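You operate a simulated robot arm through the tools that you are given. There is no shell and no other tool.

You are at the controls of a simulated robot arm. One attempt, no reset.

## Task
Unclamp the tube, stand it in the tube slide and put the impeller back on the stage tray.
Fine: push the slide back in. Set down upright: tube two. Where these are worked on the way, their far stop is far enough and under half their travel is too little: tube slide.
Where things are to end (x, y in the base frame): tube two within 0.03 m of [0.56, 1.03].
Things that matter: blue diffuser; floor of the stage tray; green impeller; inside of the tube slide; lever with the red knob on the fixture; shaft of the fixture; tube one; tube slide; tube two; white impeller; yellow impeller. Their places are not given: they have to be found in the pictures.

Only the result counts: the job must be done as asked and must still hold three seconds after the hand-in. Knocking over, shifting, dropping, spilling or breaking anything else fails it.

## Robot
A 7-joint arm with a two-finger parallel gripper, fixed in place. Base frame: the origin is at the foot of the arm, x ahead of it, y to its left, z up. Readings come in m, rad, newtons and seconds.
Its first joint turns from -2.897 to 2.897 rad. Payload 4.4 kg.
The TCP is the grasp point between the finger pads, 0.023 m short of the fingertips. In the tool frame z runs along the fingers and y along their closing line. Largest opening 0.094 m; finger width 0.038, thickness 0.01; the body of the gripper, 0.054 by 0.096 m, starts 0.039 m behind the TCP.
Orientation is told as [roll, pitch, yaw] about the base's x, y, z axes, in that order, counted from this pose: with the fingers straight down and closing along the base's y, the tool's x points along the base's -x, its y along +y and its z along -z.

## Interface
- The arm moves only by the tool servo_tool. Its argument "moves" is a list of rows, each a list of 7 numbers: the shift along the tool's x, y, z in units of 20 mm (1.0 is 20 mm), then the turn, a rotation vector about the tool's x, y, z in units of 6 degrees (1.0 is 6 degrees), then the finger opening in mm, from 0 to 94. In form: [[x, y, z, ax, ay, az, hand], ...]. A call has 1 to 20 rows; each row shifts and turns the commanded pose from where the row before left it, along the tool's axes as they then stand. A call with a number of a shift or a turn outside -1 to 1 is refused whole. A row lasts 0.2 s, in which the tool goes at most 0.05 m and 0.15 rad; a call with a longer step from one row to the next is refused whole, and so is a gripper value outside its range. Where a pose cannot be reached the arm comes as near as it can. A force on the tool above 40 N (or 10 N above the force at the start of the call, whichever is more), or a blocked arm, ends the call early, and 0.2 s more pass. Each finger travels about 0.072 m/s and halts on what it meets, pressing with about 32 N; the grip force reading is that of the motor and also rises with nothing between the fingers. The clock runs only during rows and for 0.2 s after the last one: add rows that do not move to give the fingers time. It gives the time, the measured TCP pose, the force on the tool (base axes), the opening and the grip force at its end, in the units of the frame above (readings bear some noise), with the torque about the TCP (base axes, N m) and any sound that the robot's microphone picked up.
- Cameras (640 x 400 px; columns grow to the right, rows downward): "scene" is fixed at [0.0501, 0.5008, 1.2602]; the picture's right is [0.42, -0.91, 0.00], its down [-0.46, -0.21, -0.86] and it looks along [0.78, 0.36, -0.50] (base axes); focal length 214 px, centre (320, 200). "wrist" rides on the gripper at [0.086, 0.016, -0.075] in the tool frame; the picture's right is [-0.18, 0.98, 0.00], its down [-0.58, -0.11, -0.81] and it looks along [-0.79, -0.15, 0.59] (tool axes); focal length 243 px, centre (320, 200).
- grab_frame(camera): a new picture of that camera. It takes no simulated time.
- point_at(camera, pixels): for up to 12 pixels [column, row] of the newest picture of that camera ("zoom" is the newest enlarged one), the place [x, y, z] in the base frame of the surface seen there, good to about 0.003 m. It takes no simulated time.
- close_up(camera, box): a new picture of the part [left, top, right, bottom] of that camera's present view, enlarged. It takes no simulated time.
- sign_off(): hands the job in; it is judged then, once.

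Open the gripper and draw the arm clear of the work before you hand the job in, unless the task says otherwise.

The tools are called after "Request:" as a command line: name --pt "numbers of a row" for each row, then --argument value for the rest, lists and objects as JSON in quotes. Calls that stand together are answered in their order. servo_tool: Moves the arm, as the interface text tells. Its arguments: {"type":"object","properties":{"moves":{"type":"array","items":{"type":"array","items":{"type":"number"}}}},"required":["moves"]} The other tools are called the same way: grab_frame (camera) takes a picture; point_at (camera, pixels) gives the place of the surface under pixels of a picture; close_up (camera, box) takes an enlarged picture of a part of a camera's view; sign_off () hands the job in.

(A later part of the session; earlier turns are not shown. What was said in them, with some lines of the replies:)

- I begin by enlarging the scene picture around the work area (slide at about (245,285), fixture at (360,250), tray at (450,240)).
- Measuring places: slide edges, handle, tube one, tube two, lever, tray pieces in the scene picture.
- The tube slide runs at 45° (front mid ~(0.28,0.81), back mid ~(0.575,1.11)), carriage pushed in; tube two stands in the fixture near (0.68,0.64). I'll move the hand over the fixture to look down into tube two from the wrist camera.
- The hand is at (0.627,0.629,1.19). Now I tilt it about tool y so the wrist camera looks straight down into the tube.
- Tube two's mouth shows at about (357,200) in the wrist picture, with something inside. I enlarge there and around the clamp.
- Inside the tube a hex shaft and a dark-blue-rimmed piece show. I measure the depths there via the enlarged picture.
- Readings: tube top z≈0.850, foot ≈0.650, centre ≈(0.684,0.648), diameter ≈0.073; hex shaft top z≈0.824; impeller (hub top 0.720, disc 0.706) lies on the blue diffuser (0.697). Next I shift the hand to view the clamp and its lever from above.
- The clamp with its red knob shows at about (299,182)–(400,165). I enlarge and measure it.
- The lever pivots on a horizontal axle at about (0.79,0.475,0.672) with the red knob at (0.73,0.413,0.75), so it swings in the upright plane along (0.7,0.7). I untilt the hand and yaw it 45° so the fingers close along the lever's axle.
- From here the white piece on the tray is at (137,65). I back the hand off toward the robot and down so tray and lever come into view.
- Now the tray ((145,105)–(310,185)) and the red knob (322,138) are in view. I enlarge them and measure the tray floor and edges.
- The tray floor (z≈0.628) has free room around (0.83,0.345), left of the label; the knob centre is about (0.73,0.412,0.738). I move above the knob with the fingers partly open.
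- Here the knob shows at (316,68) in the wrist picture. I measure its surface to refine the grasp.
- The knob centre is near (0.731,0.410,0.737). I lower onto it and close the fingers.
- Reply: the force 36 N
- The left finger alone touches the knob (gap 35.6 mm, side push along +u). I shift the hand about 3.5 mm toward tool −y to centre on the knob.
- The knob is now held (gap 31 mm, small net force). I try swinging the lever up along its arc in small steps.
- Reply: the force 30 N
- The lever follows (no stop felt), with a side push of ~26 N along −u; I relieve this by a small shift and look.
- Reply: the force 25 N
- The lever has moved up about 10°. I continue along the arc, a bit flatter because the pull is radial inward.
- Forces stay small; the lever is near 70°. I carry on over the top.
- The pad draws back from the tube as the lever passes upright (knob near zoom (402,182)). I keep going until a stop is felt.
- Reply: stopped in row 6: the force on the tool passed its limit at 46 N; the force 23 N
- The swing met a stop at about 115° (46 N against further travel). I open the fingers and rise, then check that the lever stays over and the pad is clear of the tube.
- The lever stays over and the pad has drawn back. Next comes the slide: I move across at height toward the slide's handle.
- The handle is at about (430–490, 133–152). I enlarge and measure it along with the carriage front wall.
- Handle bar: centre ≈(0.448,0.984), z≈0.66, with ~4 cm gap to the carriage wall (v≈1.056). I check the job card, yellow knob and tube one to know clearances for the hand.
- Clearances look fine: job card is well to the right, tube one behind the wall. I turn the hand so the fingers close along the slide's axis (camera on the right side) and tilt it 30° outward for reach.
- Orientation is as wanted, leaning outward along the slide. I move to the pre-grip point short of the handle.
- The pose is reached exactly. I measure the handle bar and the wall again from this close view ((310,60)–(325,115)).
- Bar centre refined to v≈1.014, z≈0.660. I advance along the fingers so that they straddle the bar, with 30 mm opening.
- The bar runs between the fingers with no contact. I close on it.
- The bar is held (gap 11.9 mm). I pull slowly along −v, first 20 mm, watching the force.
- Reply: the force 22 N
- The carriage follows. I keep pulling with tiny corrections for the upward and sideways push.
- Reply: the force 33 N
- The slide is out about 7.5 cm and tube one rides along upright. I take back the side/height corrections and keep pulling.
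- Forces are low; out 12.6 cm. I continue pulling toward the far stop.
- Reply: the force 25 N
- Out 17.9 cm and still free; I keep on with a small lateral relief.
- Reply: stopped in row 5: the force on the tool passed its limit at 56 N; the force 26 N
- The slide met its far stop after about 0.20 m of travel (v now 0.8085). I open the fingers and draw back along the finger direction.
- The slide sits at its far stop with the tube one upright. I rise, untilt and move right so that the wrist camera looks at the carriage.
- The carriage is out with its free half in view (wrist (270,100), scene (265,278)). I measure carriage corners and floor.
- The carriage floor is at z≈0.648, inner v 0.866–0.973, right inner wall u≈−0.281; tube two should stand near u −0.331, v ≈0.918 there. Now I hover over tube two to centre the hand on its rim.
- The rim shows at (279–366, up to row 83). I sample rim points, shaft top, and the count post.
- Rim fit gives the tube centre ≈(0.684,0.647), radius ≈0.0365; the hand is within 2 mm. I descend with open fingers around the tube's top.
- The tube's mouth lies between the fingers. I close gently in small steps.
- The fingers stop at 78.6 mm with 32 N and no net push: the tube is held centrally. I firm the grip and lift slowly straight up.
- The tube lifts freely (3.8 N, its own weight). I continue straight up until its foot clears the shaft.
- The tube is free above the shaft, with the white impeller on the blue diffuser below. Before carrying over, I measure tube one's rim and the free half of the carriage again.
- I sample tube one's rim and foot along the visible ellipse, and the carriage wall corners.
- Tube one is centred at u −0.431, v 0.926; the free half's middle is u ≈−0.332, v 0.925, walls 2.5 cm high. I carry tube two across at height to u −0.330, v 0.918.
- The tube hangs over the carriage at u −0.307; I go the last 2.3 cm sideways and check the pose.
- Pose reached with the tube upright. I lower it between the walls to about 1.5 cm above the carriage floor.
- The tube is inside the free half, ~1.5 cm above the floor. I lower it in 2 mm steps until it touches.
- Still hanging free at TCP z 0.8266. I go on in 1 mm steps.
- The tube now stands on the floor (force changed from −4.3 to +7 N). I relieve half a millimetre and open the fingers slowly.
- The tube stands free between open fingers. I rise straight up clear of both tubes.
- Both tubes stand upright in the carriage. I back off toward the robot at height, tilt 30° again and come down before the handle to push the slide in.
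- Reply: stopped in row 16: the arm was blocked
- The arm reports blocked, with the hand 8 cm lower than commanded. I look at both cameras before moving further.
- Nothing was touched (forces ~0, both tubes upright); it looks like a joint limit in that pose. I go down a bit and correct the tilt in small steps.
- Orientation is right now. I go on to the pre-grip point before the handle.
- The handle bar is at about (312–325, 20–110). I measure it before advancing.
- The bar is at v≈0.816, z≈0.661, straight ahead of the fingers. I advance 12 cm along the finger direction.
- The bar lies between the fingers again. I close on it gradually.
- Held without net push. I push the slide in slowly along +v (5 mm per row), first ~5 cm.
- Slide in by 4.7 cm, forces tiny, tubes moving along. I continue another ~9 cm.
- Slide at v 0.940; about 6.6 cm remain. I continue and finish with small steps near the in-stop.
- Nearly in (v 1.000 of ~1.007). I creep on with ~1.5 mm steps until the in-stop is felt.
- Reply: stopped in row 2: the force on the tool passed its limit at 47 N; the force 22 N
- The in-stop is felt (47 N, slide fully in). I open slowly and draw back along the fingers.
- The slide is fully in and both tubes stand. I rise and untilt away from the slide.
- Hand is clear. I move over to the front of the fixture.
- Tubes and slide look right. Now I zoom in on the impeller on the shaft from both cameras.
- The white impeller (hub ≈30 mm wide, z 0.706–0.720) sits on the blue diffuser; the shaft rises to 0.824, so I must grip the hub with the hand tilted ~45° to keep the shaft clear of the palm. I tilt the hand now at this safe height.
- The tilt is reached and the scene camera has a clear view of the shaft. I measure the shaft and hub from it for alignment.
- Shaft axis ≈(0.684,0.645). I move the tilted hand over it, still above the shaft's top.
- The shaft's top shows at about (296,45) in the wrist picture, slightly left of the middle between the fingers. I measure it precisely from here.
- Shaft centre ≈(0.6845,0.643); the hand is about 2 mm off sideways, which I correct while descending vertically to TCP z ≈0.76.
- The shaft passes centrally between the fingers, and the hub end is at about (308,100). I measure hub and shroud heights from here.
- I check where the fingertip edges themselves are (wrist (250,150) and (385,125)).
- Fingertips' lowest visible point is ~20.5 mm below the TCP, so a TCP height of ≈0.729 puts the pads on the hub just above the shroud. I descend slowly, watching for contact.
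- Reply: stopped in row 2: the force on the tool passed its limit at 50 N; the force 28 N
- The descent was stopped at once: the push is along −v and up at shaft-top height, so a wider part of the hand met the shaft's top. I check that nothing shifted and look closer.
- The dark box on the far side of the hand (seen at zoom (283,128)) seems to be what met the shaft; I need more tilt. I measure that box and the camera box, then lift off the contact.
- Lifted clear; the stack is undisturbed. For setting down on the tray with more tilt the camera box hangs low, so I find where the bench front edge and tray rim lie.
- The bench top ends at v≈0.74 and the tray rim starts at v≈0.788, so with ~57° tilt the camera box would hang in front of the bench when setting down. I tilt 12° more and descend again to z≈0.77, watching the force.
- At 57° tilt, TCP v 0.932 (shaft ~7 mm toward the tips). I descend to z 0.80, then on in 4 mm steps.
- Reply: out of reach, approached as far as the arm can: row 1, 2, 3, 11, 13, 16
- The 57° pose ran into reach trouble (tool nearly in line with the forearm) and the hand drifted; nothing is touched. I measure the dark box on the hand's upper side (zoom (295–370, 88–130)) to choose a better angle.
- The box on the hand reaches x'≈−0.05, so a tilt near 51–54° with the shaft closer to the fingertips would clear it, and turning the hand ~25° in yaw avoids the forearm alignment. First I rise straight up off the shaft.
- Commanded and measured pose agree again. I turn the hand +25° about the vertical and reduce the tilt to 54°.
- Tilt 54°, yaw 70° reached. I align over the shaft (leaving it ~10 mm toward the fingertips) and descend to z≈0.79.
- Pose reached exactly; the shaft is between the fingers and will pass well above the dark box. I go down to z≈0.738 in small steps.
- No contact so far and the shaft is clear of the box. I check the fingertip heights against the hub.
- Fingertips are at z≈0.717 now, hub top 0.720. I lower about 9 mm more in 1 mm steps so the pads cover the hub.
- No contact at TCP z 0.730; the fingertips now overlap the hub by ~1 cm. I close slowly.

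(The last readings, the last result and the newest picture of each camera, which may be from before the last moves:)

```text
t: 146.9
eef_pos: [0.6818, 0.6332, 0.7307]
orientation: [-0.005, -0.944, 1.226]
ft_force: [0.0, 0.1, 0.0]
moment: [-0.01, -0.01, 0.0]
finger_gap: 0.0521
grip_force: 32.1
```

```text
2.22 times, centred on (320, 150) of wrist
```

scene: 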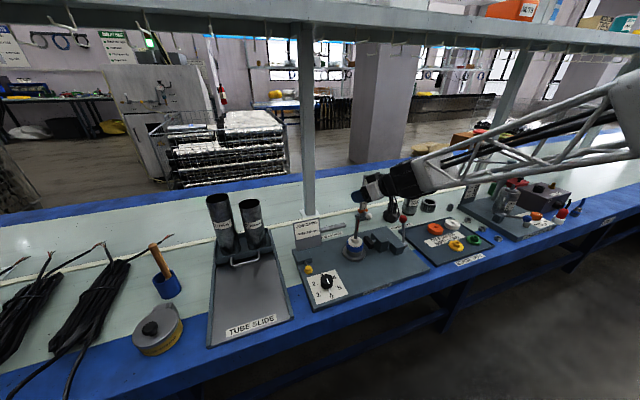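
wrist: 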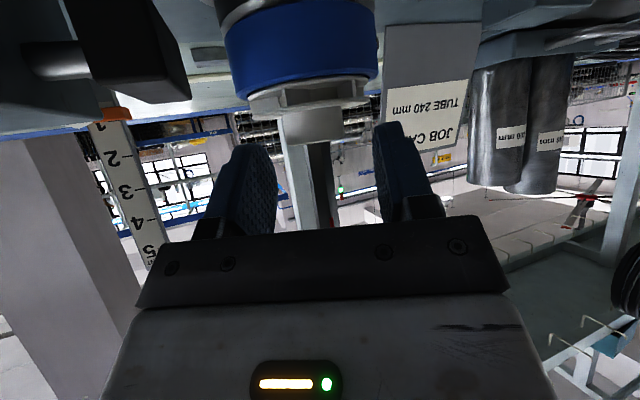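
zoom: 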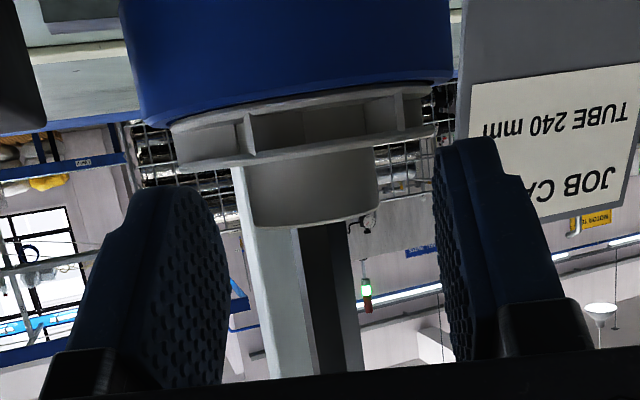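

The fingers halted at 52 mm with no net push: they caught the impeller's rim rather than the hub. A hub grip is firmer, so I open, rise ~6 mm, shift 2.5 mm forward and close again.

Request:
servo_tool --pt "0 0 0 0 0 0 56" --pt "0 0 0 0 0 0 56" --pt "-0.12 0 -0.09 0 0 0 56" --pt "-0.12 0 -0.09 0 0 0 56" --pt "-0.073 0 0.1 0 0 0 56" --pt "0 0 0 0 0 0 46" --pt "0 0 0 0 0 0 40" --pt "0 0 0 0 0 0 36" --pt "0 0 0 0 0 0 33" --pt "0 0 0 0 0 0 30" --pt "0 0 0 0 0 0 27" --pt "0 0 0 0 0 0 27"

Request:
close_up --camera "wrist" --box '[210, 60, 430, 240]'

```text
t: 149.5
eef_pos: [0.6818, 0.6351, 0.7365]
orientation: [-0.006, -0.945, 1.224]
ft_force: [-0.8, -0.3, -0.1]
moment: [0.01, 0.03, -0.03]
finger_gap: 0.0279
grip_force: 0.6
```

```text
2.22 times, centred on (320, 150) of wrist
```

zoom: 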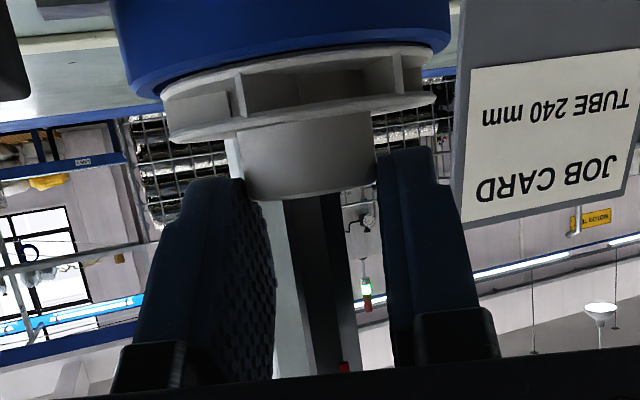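

Gap is 27.9 mm with no grip force yet, fingers close beside the hub. I close further.

Request:
servo_tool --pt "0 0 0 0 0 0 25" --pt "0 0 0 0 0 0 22" --pt "0 0 0 0 0 0 19" --pt "0 0 0 0 0 0 16" --pt "0 0 0 0 0 0 16"

Request:
close_up --camera "wrist" --box '[210, 60, 430, 240]'

```text
t: 150.7
eef_pos: [0.6819, 0.6363, 0.7379]
orientation: [-0.005, -0.943, 1.225]
ft_force: [-0.8, 0.2, 1.3]
moment: [0.04, 0.05, 0.01]
finger_gap: 0.0266
grip_force: 32.2
```

```text
2.22 times, centred on (320, 150) of wrist
```

zoom: 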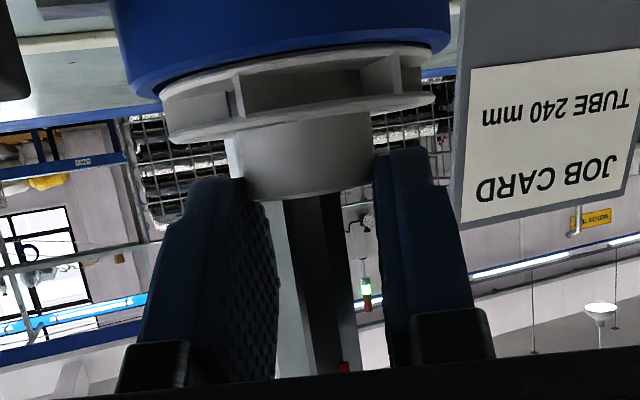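

The hub is gripped (26.6 mm, 32 N, no net push). I lift 1 cm and check that only the white impeller rises.

Request:
servo_tool --pt "-0.081 0 -0.059 0 0 0 16" --pt "-0.081 0 -0.059 0 0 0 16" --pt "-0.081 0 -0.059 0 0 0 16" --pt "-0.081 0 -0.059 0 0 0 16" --pt "-0.081 0 -0.059 0 0 0 16" --pt "0 0 0 0 0 0 16"

Request:
close_up --camera "wrist" --box '[210, 60, 430, 240]'

Request:
close_up --camera "scene" --box '[335, 195, 395, 265]'

```text
t: 152.1
eef_pos: [0.6813, 0.636, 0.7468]
orientation: [-0.006, -0.944, 1.226]
ft_force: [-0.2, -0.3, -0.9]
moment: [0.01, 0.02, 0.01]
finger_gap: 0.0263
grip_force: 32.1
```

```text
2.22 times, centred on (320, 150) of wrist
```

zoom: 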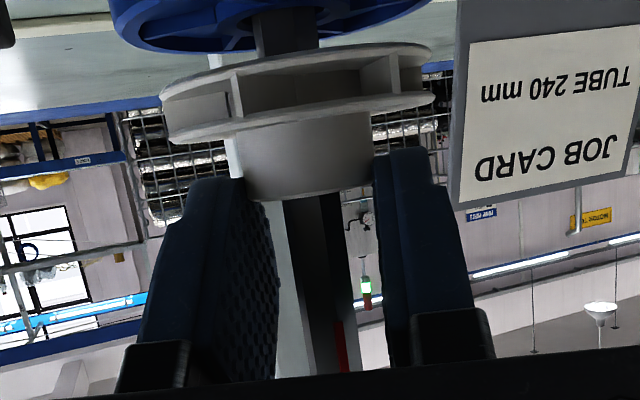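

```text
5.71 times, centred on (365, 230) of scene
```

zoom: 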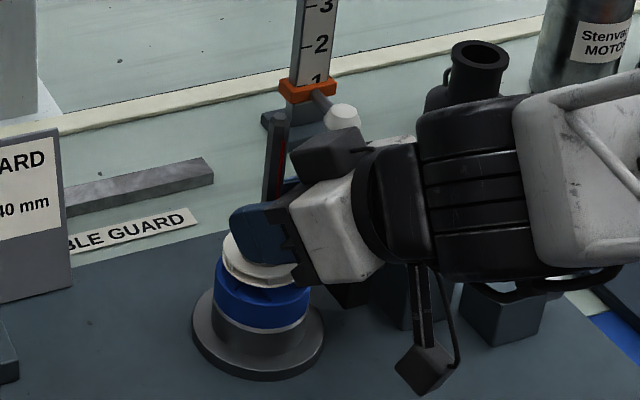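

Only the white impeller rises, level in the grip; the blue diffuser stays. I continue straight up along the shaft.

Request:
servo_tool --pt "-0.12 0 -0.088 0 0 0 16" --pt "-0.2 0 -0.147 0 0 0 16" --pt "-0.2 0 -0.147 0 0 0 16" --pt "-0.2 0 -0.147 0 0 0 16" --pt "-0.2 0 -0.147 0 0 0 16" --pt "-0.2 0 -0.147 0 0 0 16" --pt "-0.2 0 -0.147 0 0 0 16" --pt "-0.2 0 -0.147 0 0 0 16" --pt "-0.2 0 -0.147 0 0 0 16" --pt "-0.2 0 -0.147 0 0 0 16" --pt "-0.2 0 -0.147 0 0 0 16" --pt "-0.2 0 -0.147 0 0 0 16" --pt "-0.2 0 -0.147 0 0 0 16" --pt "-0.2 0 -0.147 0 0 0 16" --pt "-0.2 0 -0.147 0 0 0 16" --pt "-0.2 0 -0.147 0 0 0 16" --pt "-0.12 0 -0.088 0 0 0 16" --pt "0 0 0 0 0 0 16"

Request:
grab_frame --camera "wrist"

```text
t: 155.9
eef_pos: [0.6813, 0.6355, 0.8269]
orientation: [-0.005, -0.944, 1.226]
ft_force: [-0.7, -0.4, -0.4]
moment: [-0.01, 0.01, -0.02]
finger_gap: 0.0262
grip_force: 31.9
```

```text
taken
```

wrist: 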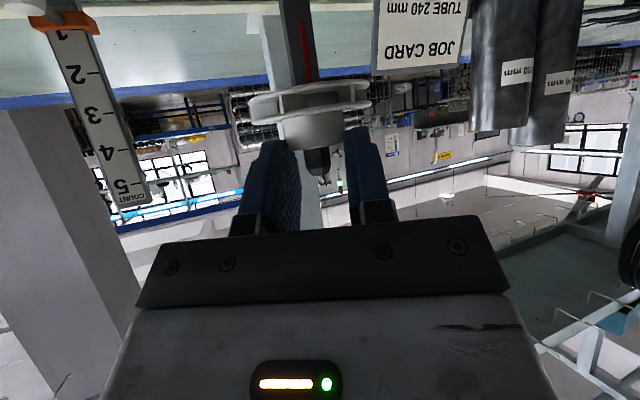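

The shaft's tip still pokes through the hub (at (318,158)). I lift another 6 cm.

Request:
servo_tool --pt "-0.12 0 -0.088 0 0 0 16" --pt "-0.2 0 -0.147 0 0 0 16" --pt "-0.2 0 -0.147 0 0 0 16" --pt "-0.2 0 -0.147 0 0 0 16" --pt "-0.2 0 -0.147 0 0 0 16" --pt "-0.2 0 -0.147 0 0 0 16" --pt "-0.2 0 -0.147 0 0 0 16" --pt "-0.2 0 -0.147 0 0 0 16" --pt "-0.2 0 -0.147 0 0 0 16" --pt "-0.2 0 -0.147 0 0 0 16" --pt "-0.2 0 -0.147 0 0 0 16" --pt "-0.2 0 -0.147 0 0 0 16" --pt "-0.2 0 -0.147 0 0 0 16" --pt "-0.12 0 -0.088 0 0 0 16" --pt "0 0 0 0 0 0 16"

Request:
grab_frame --camera "wrist"

Request:
grab_frame --camera "scene"

Request:
close_up --camera "scene" --box '[315, 155, 435, 265]'

```text
t: 159.1
eef_pos: [0.6816, 0.6359, 0.8925]
orientation: [-0.004, -0.943, 1.226]
ft_force: [0.4, 0.4, 0.4]
moment: [-0.03, 0.03, 0.02]
finger_gap: 0.0262
grip_force: 31.5
```

```text
taken
```

wrist: 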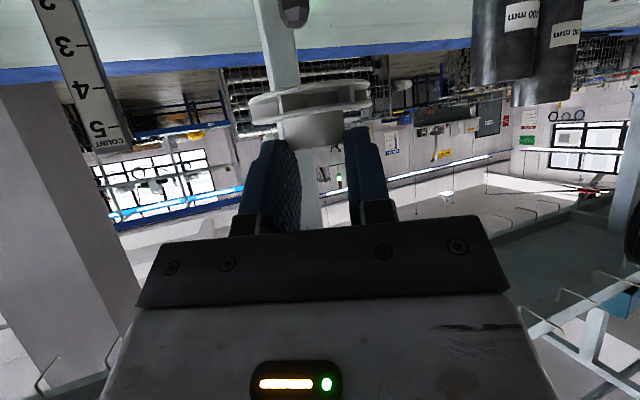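

```text
taken
```

scene: 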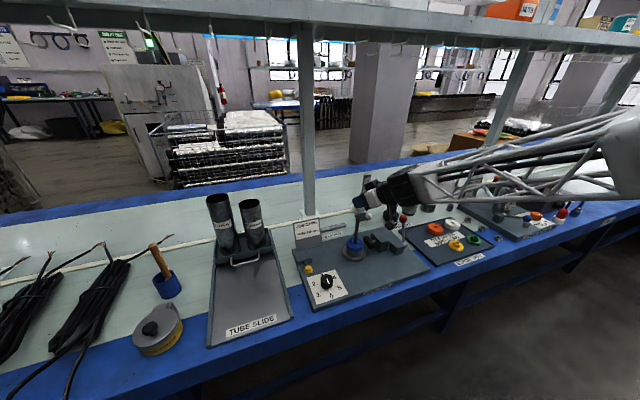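

```text
3.64 times, centred on (375, 210) of scene
```

zoom: 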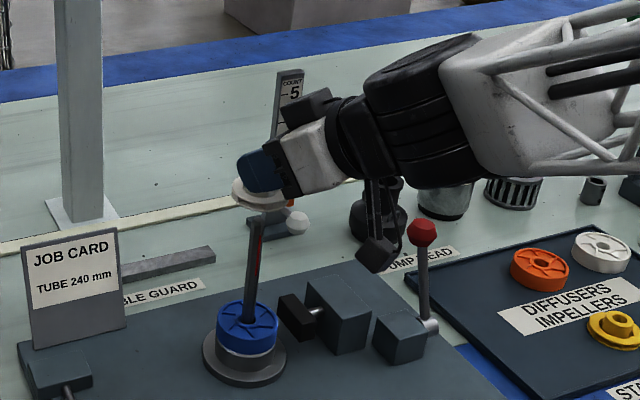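

The impeller is clear of the shaft. I carry it at this height toward the tray, passing in front of the upright lever.

Request:
servo_tool --pt "0.2 -0.36 -0.28 0 0 0 16" --pt "0.433 -0.7625 -0.596 0 0 0 16" --pt "0.433 -0.7625 -0.596 0 0 0 16" --pt "0.433 -0.7625 -0.596 0 0 0 16" --pt "0.433 -0.7625 -0.596 0 0 0 16" --pt "0.433 -0.7625 -0.596 0 0 0 16" --pt "0.433 -0.7625 -0.596 0 0 0 16" --pt "0.433 -0.7625 -0.596 0 0 0 16" --pt "0.433 -0.7625 -0.596 0 0 0 16" --pt "0.433 -0.7625 -0.596 0 0 0 16" --pt "0.433 -0.7625 -0.596 0 0 0 16" --pt "0.433 -0.7625 -0.596 0 0 0 16" --pt "0.433 -0.7625 -0.596 0 0 0 16" --pt "0.433 -0.7625 -0.596 0 0 0 16" --pt "0.433 -0.7625 -0.596 0 0 0 16" --pt "0.433 -0.7625 -0.596 0 0 0 16" --pt "0.23 -0.4 -0.31 0 0 0 16" --pt "0 0 0 0 0 0 16"

Request:
grab_frame --camera "wrist"

Request:
grab_frame --camera "scene"

```text
t: 162.9
eef_pos: [0.8289, 0.3294, 0.8915]
orientation: [-0.005, -0.944, 1.226]
ft_force: [-0.3, -0.2, -0.2]
moment: [-0.01, -0.02, -0.01]
finger_gap: 0.0265
grip_force: 32.5
```

```text
taken
```

wrist: 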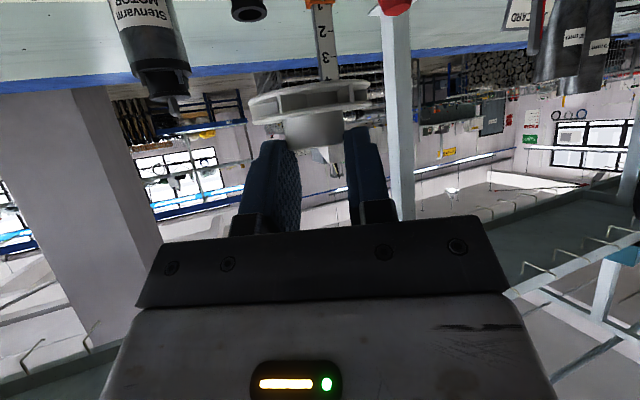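

```text
taken
```

scene: 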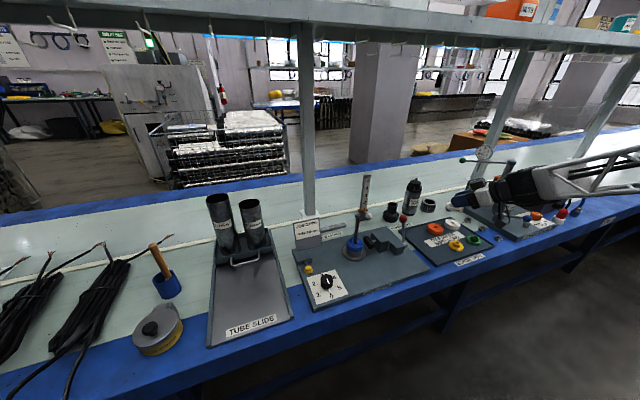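

Over the tray now. I turn the hand −15° about the vertical so the camera box will hang squarely in front of the bench, then descend part-way.

Request:
servo_tool --pt "0 0 0 0.674 0 0.49 16" --pt "0 0 0 0.674 0 0.49 16" --pt "0 0 0 0.674 0 0.49 16" --pt "0 0 0 0 0 0 16"

Request:
close_up --camera "scene" --box '[400, 160, 540, 290]'

Request:
point_at --camera "zoom" --pixels '[[110, 285], [140, 300], [160, 320], [130, 335], [100, 270], [170, 290], [190, 340], [225, 310], [140, 260], [200, 262], [90, 300], [150, 350]]'

```text
t: 163.9
eef_pos: [0.8294, 0.3306, 0.892]
orientation: [-0.004, -0.945, 0.961]
ft_force: [0.5, -0.4, -0.3]
moment: [-0.02, 0.04, 0.05]
finger_gap: 0.0265
grip_force: 32.0
```

```text
3.08 times, centred on (470, 225) of scene
```

zoom: 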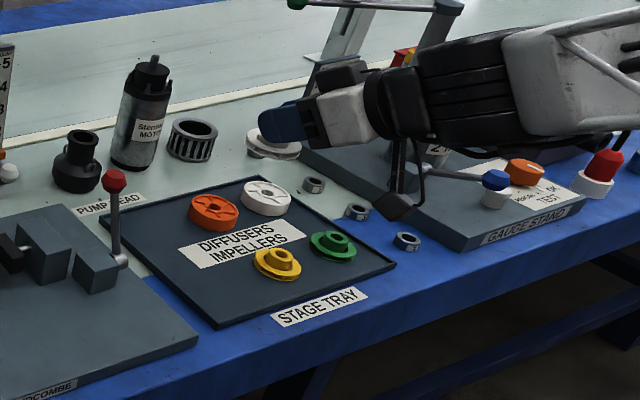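

```text
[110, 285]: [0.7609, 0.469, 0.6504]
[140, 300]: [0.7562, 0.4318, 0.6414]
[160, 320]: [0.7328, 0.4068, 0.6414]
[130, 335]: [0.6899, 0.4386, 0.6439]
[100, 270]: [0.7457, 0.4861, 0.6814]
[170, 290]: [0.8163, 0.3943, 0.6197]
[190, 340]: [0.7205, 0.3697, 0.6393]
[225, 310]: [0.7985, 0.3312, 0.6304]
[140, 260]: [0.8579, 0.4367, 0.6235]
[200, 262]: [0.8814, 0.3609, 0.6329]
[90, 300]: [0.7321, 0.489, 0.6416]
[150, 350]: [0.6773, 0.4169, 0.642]
```

Target spot (0.832,0.3415) lies on free tray floor (zoom ≈(215,285)), 6 cm from the yellow impeller. I fine-align and descend to z≈0.70.

Request:
servo_tool --pt "-0.08 0.2 0.11 0 0 0 16" --pt "0.5 0 0.363 0 0 0 16" --pt "0.6475 0 0.47 0 0 0 16" --pt "0.6475 0 0.47 0 0 0 16" --pt "0.6475 0 0.47 0 0 0 16" --pt "0.6475 0 0.47 0 0 0 16" --pt "0.6475 0 0.47 0 0 0 16" --pt "0.6475 0 0.47 0 0 0 16" --pt "0.6475 0 0.47 0 0 0 16" --pt "0.6475 0 0.47 0 0 0 16" --pt "0.6475 0 0.47 0 0 0 16" --pt "0.6475 0 0.47 0 0 0 16" --pt "0.5 0 0.363 0 0 0 16" --pt "0.25 0 0.181 0 0 0 16" --pt "0 0 0 0 0 0 16"

Request:
grab_frame --camera "wrist"

Request:
close_up --camera "scene" --box '[390, 190, 510, 300]'

```text
t: 167.1
eef_pos: [0.8278, 0.3358, 0.7007]
orientation: [-0.004, -0.946, 0.965]
ft_force: [0.0, -0.6, 0.1]
moment: [0.01, 0.03, 0.0]
finger_gap: 0.0261
grip_force: 31.8
```

```text
taken
```

wrist: 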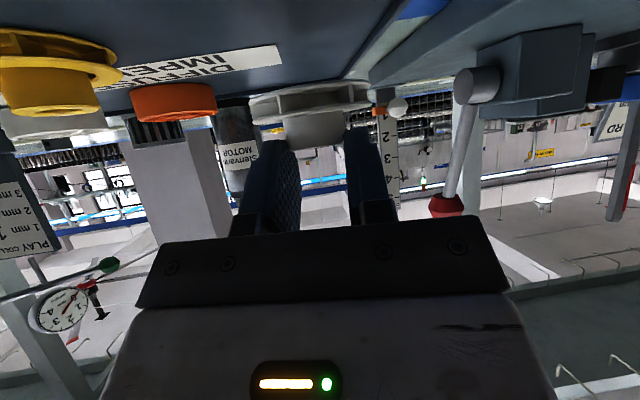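

```text
3.64 times, centred on (450, 245) of scene
```

zoom: 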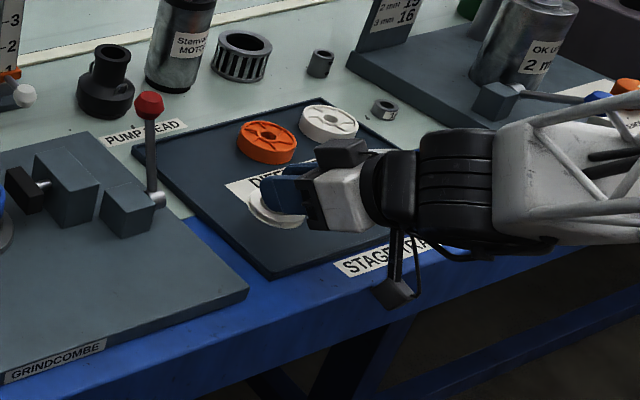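

The impeller hangs ~3 cm above the tray floor, the camera box in front of the bench. I lower in 2 mm steps.

Request:
servo_tool --pt "0.081 0 0.059 0 0 0 16" --pt "0.081 0 0.059 0 0 0 16" --pt "0.081 0 0.059 0 0 0 16" --pt "0.081 0 0.059 0 0 0 16" --pt "0.081 0 0.059 0 0 0 16" --pt "0.081 0 0.059 0 0 0 16" --pt "0.081 0 0.059 0 0 0 16" --pt "0.081 0 0.059 0 0 0 16" --pt "0.081 0 0.059 0 0 0 16" --pt "0.081 0 0.059 0 0 0 16" --pt "0.081 0 0.059 0 0 0 16" --pt "0.081 0 0.059 0 0 0 16" --pt "0 0 0 0 0 0 16"

Request:
grab_frame --camera "wrist"

```text
t: 169.9
eef_pos: [0.8288, 0.336, 0.6771]
orientation: [-0.004, -0.945, 0.96]
ft_force: [-0.1, -0.2, -0.5]
moment: [0.03, -0.04, -0.02]
finger_gap: 0.0265
grip_force: 31.9
```

```text
taken
```

wrist: 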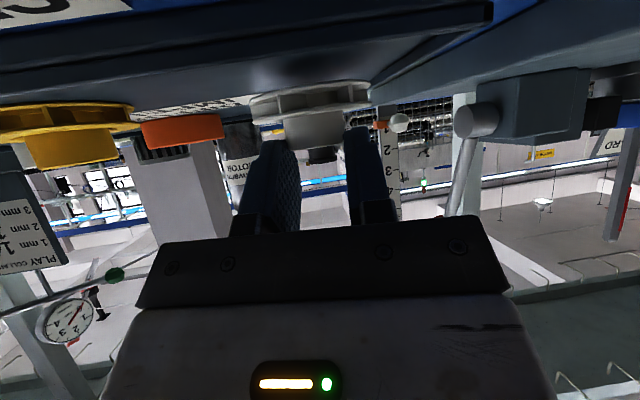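

About 8 mm remain. I go down in 1 mm steps.

Request:
servo_tool --pt "0.0405 0 0.0295 0 0 0 16" --pt "0.0405 0 0.0295 0 0 0 16" --pt "0.0405 0 0.0295 0 0 0 16" --pt "0.0405 0 0.0295 0 0 0 16" --pt "0.0405 0 0.0295 0 0 0 16" --pt "0 0 0 0 0 0 16"

Request:
close_up --camera "wrist" --box '[220, 50, 400, 190]'

```text
t: 171.3
eef_pos: [0.8297, 0.3354, 0.6721]
orientation: [-0.002, -0.945, 0.963]
ft_force: [-0.3, 0.2, -0.7]
moment: [-0.01, -0.01, 0.02]
finger_gap: 0.0264
grip_force: 31.7
```

```text
2.86 times, centred on (310, 120) of wrist
```

zoom: 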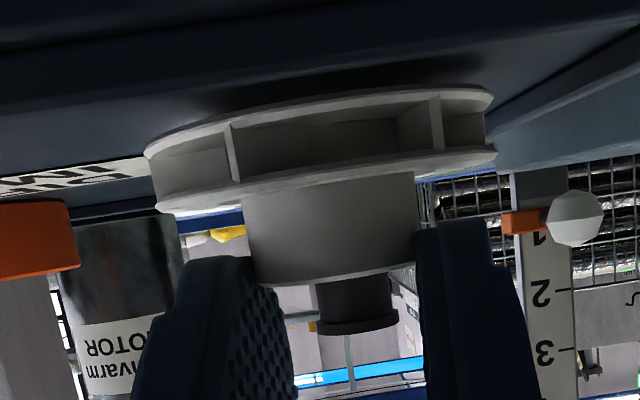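

The lower plate is just above the floor, with its shadow close beneath. I continue in sub-millimetre steps until contact.

Request:
servo_tool --pt "0.03 0 0.022 0 0 0 16" --pt "0.03 0 0.022 0 0 0 16" --pt "0.03 0 0.022 0 0 0 16" --pt "0 0 0 0 0 0 16"

```text
t: 172.3
eef_pos: [0.8288, 0.3354, 0.6704]
orientation: [-0.004, -0.944, 0.961]
ft_force: [0.9, 0.6, 0.3]
moment: [0.0, 0.0, 0.01]
finger_gap: 0.0262
grip_force: 31.8
```

Request:
servo_tool --pt "0.03 0 0.022 0 0 0 16" --pt "0.03 0 0.022 0 0 0 16" --pt "0 0 0 0 0 0 16"

```text
t: 173.1
eef_pos: [0.8294, 0.3354, 0.6692]
orientation: [-0.005, -0.945, 0.963]
ft_force: [-0.5, -0.3, 3.0]
moment: [0.03, 0.02, 0.02]
finger_gap: 0.0262
grip_force: 32.3
```

Contact with the tray floor is felt (+3 N). I open the fingers slowly.

Request:
servo_tool --pt "0 0 0 0 0 0 24" --pt "0 0 0 0 0 0 27" --pt "0 0 0 0 0 0 30" --pt "0 0 0 0 0 0 34" --pt "0 0 0 0 0 0 38" --pt "0 0 0 0 0 0 42" --pt "0 0 0 0 0 0 44" --pt "0 0 0 0 0 0 44"

Request:
close_up --camera "wrist" --box '[220, 50, 400, 190]'

Request:
close_up --camera "scene" --box '[390, 190, 510, 300]'

```text
t: 174.9
eef_pos: [0.8285, 0.336, 0.6681]
orientation: [-0.003, -0.944, 0.962]
ft_force: [0.3, -0.2, 0.6]
moment: [0.02, 0.01, -0.01]
finger_gap: 0.0438
grip_force: 0.0
```

```text
2.86 times, centred on (310, 120) of wrist
```

zoom: 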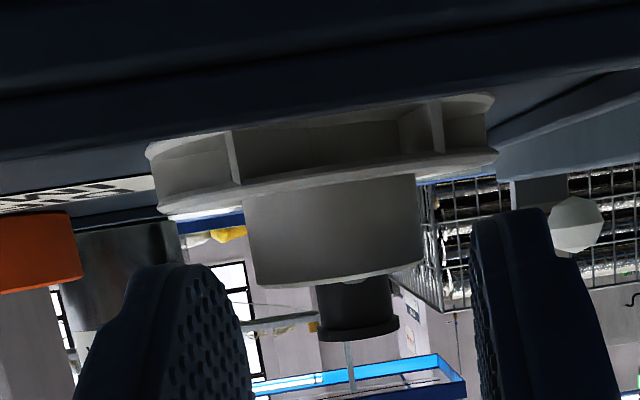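

```text
3.64 times, centred on (450, 245) of scene
```

zoom: 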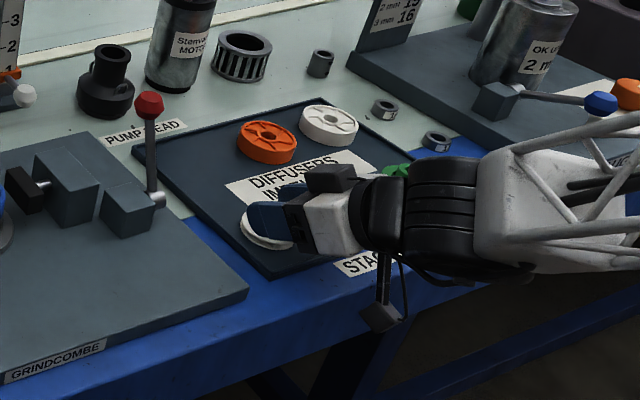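

The impeller rests flat on the tray, fingers free at both sides. I rise straight up.

Request:
servo_tool --pt "-0.1 0 -0.073 0 0 0 44" --pt "-0.2 0 -0.147 0 0 0 44" --pt "-0.3 0 -0.218 0 0 0 44" --pt "-0.4 0 -0.29 0 0 0 44" --pt "-0.6 0 -0.436 0 0 0 44" --pt "-0.7 0 -0.509 0 0 0 44" --pt "-0.7 0 -0.509 0 0 0 44" --pt "-0.7 0 -0.509 0 0 0 44" --pt "-0.7 0 -0.509 0 0 0 44" --pt "-0.7 0 -0.509 0 0 0 44" --pt "-0.7 0 -0.509 0 0 0 44" --pt "-0.7 0 -0.509 0 0 0 44" --pt "-0.7 0 -0.509 0 0 0 44" --pt "-0.7 0 -0.509 0 0 0 44" --pt "0 0 0 0 0 0 44"

Request:
close_up --camera "scene" --box '[390, 190, 510, 300]'

```text
t: 178.1
eef_pos: [0.8276, 0.3356, 0.8634]
orientation: [-0.004, -0.944, 0.963]
ft_force: [-0.3, 0.2, -0.3]
moment: [0.03, 0.01, -0.01]
finger_gap: 0.044
grip_force: 0.0
```

```text
3.64 times, centred on (450, 245) of scene
```

zoom: 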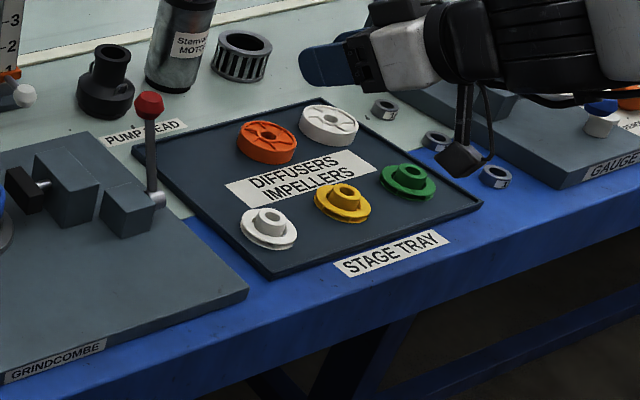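

The white impeller lies neatly beside the yellow one. I draw the arm back and up, open the fingers, and then check tube two's place.

Request:
servo_tool --pt "0.04 0 -0.9 0 0 0 60" --pt "0.04 0 -0.9 0 0 0 60" --pt "0.04 0 -0.9 0 0 0 80" --pt "0.04 0 -0.9 0 0 0 94" --pt "0.04 0 -0.9 0 0 0 94" --pt "0.04 0 -0.9 0 0 0 94" --pt "0.04 0 -0.9 0 0 0 94" --pt "0.04 0 -0.9 0 0 0 94" --pt "0.04 0 -0.9 0 0 0 94" --pt "0.04 0 -0.9 0 0 0 94" --pt "0 0 0 0 0 0 94"

Request:
grab_frame --camera "scene"

Request:
close_up --camera "scene" --box '[195, 180, 295, 280]'

Request:
point_at --camera "zoom" --pixels '[[240, 85], [300, 120], [330, 118], [365, 105], [380, 92], [268, 108], [310, 285], [340, 287], [375, 275], [400, 255], [350, 70], [300, 230]]'

```text
t: 180.5
eef_pos: [0.7409, 0.2127, 0.9638]
orientation: [-0.003, -0.945, 0.961]
ft_force: [-0.2, 0.6, 0.2]
moment: [0.01, 0.02, -0.02]
finger_gap: 0.0939
grip_force: 0.1
```

```text
taken
```

scene: 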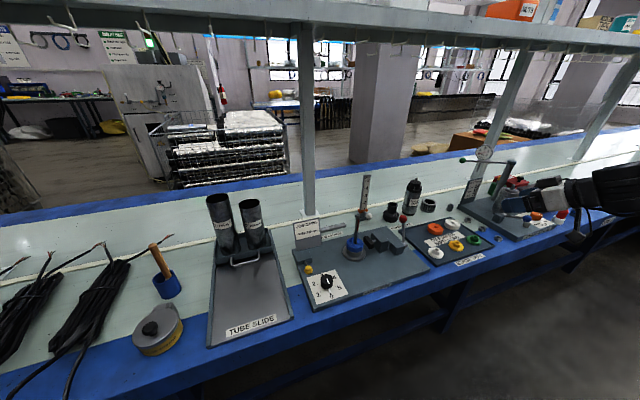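

```text
4.00 times, centred on (245, 230) of scene
```

zoom: 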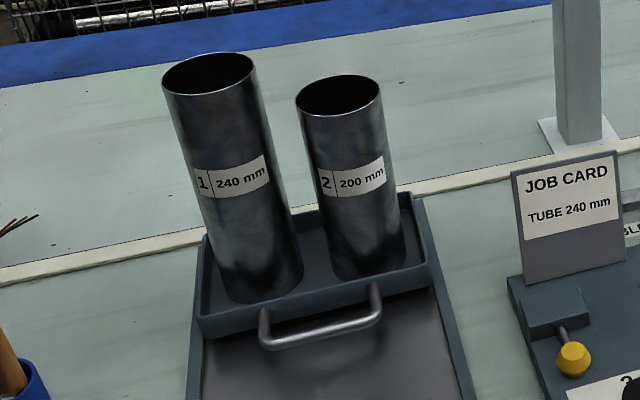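

```text
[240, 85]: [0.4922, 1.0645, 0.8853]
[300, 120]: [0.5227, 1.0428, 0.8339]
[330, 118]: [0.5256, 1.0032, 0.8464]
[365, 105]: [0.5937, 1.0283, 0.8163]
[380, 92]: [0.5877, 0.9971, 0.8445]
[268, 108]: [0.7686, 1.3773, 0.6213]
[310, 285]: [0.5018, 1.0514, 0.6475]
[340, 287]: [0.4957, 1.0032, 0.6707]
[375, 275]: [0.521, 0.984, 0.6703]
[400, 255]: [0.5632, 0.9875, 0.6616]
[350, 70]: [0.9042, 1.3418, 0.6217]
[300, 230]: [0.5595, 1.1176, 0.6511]
```

I sample tube two's surface mid-height to find its axis.

Request:
point_at --camera "zoom" --pixels '[[355, 215], [335, 220], [375, 210], [325, 222], [385, 207], [360, 250], [345, 255], [378, 245], [330, 150], [350, 148], [370, 143], [340, 112]]'

```text
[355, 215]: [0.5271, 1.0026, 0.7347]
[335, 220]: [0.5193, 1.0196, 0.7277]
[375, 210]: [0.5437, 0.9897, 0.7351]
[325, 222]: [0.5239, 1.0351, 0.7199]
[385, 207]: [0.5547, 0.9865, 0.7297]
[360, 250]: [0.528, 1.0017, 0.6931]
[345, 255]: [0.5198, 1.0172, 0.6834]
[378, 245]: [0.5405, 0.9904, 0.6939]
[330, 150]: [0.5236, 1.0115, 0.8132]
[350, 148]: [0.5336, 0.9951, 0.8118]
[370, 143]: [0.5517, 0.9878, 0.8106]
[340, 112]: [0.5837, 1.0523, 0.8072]
```

Tube two's axis fits at about (0.558,1.026), upright and within 5 mm of the wanted place; the impeller is on the tray. I draw the arm a little further clear and take a last look.

Request:
servo_tool --pt "0 0 -0.9 0 0 0 94" --pt "0 0 -0.9 0 0 0 94" --pt "0 0 -0.9 0 0 0 94" --pt "0 0 -0.9 0 0 0 94" --pt "0 0 -0.9 0 0 0 94" --pt "0 0 0 0 0 0 94"

Request:
grab_frame --camera "scene"

Request:
close_up --camera "scene" --box '[300, 160, 500, 300]'

```text
t: 181.9
eef_pos: [0.6993, 0.1519, 1.016]
orientation: [-0.004, -0.943, 0.961]
ft_force: [0.1, 0.4, 0.0]
moment: [0.02, 0.03, 0.03]
finger_gap: 0.0938
grip_force: 0.0
```

```text
taken
```

scene: 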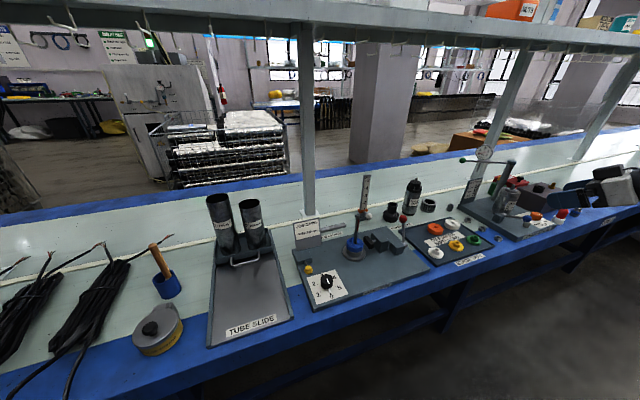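

```text
2.86 times, centred on (400, 230) of scene
```

zoom: 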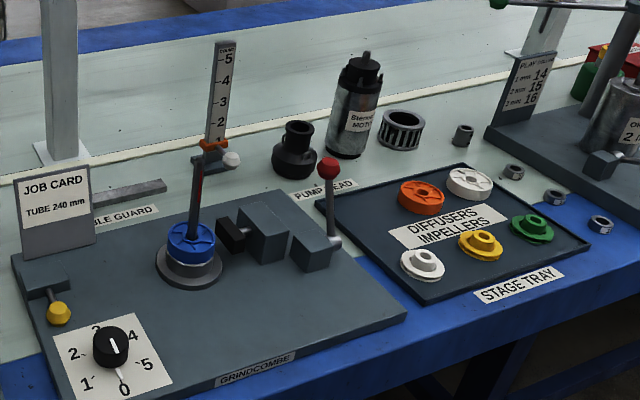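

Tube two stands upright beside tube one in the closed slide, the clamp lever is over, and the white impeller lies flat on the tray. The blue diffuser is still on the shaft, and the arm is clear with the gripper open. I hand the job in.

Request:
sign_off

```text
The job is handed in.
```

I handed the job in, and the last pictures showed everything in place:

- **Clamp:** the red-knob lever is swung over to its stop and stays there, and the pad has drawn back from the tube.
- **Tube two:** it stands upright in the tube slide at about (0.558, 1.026), roughly 5 mm from the wanted spot. Tube one still stands beside it.
- **Slide:** I pulled it about 0.20 m to its far stop to place the tube, then pushed it back in until it met its inner stop.
- **Impeller:** the one on the fixture shaft was the white one. It now lies flat on the stage tray next to the yellow impeller. The blue diffuser is still on the shaft.

While I was reaching for the impeller, the hand touched the top of the fixture shaft and the force limit stopped it. Nothing appeared to shift. I backed off and lifted the impeller from a different angle.

The gripper is open and the arm is clear of the work.
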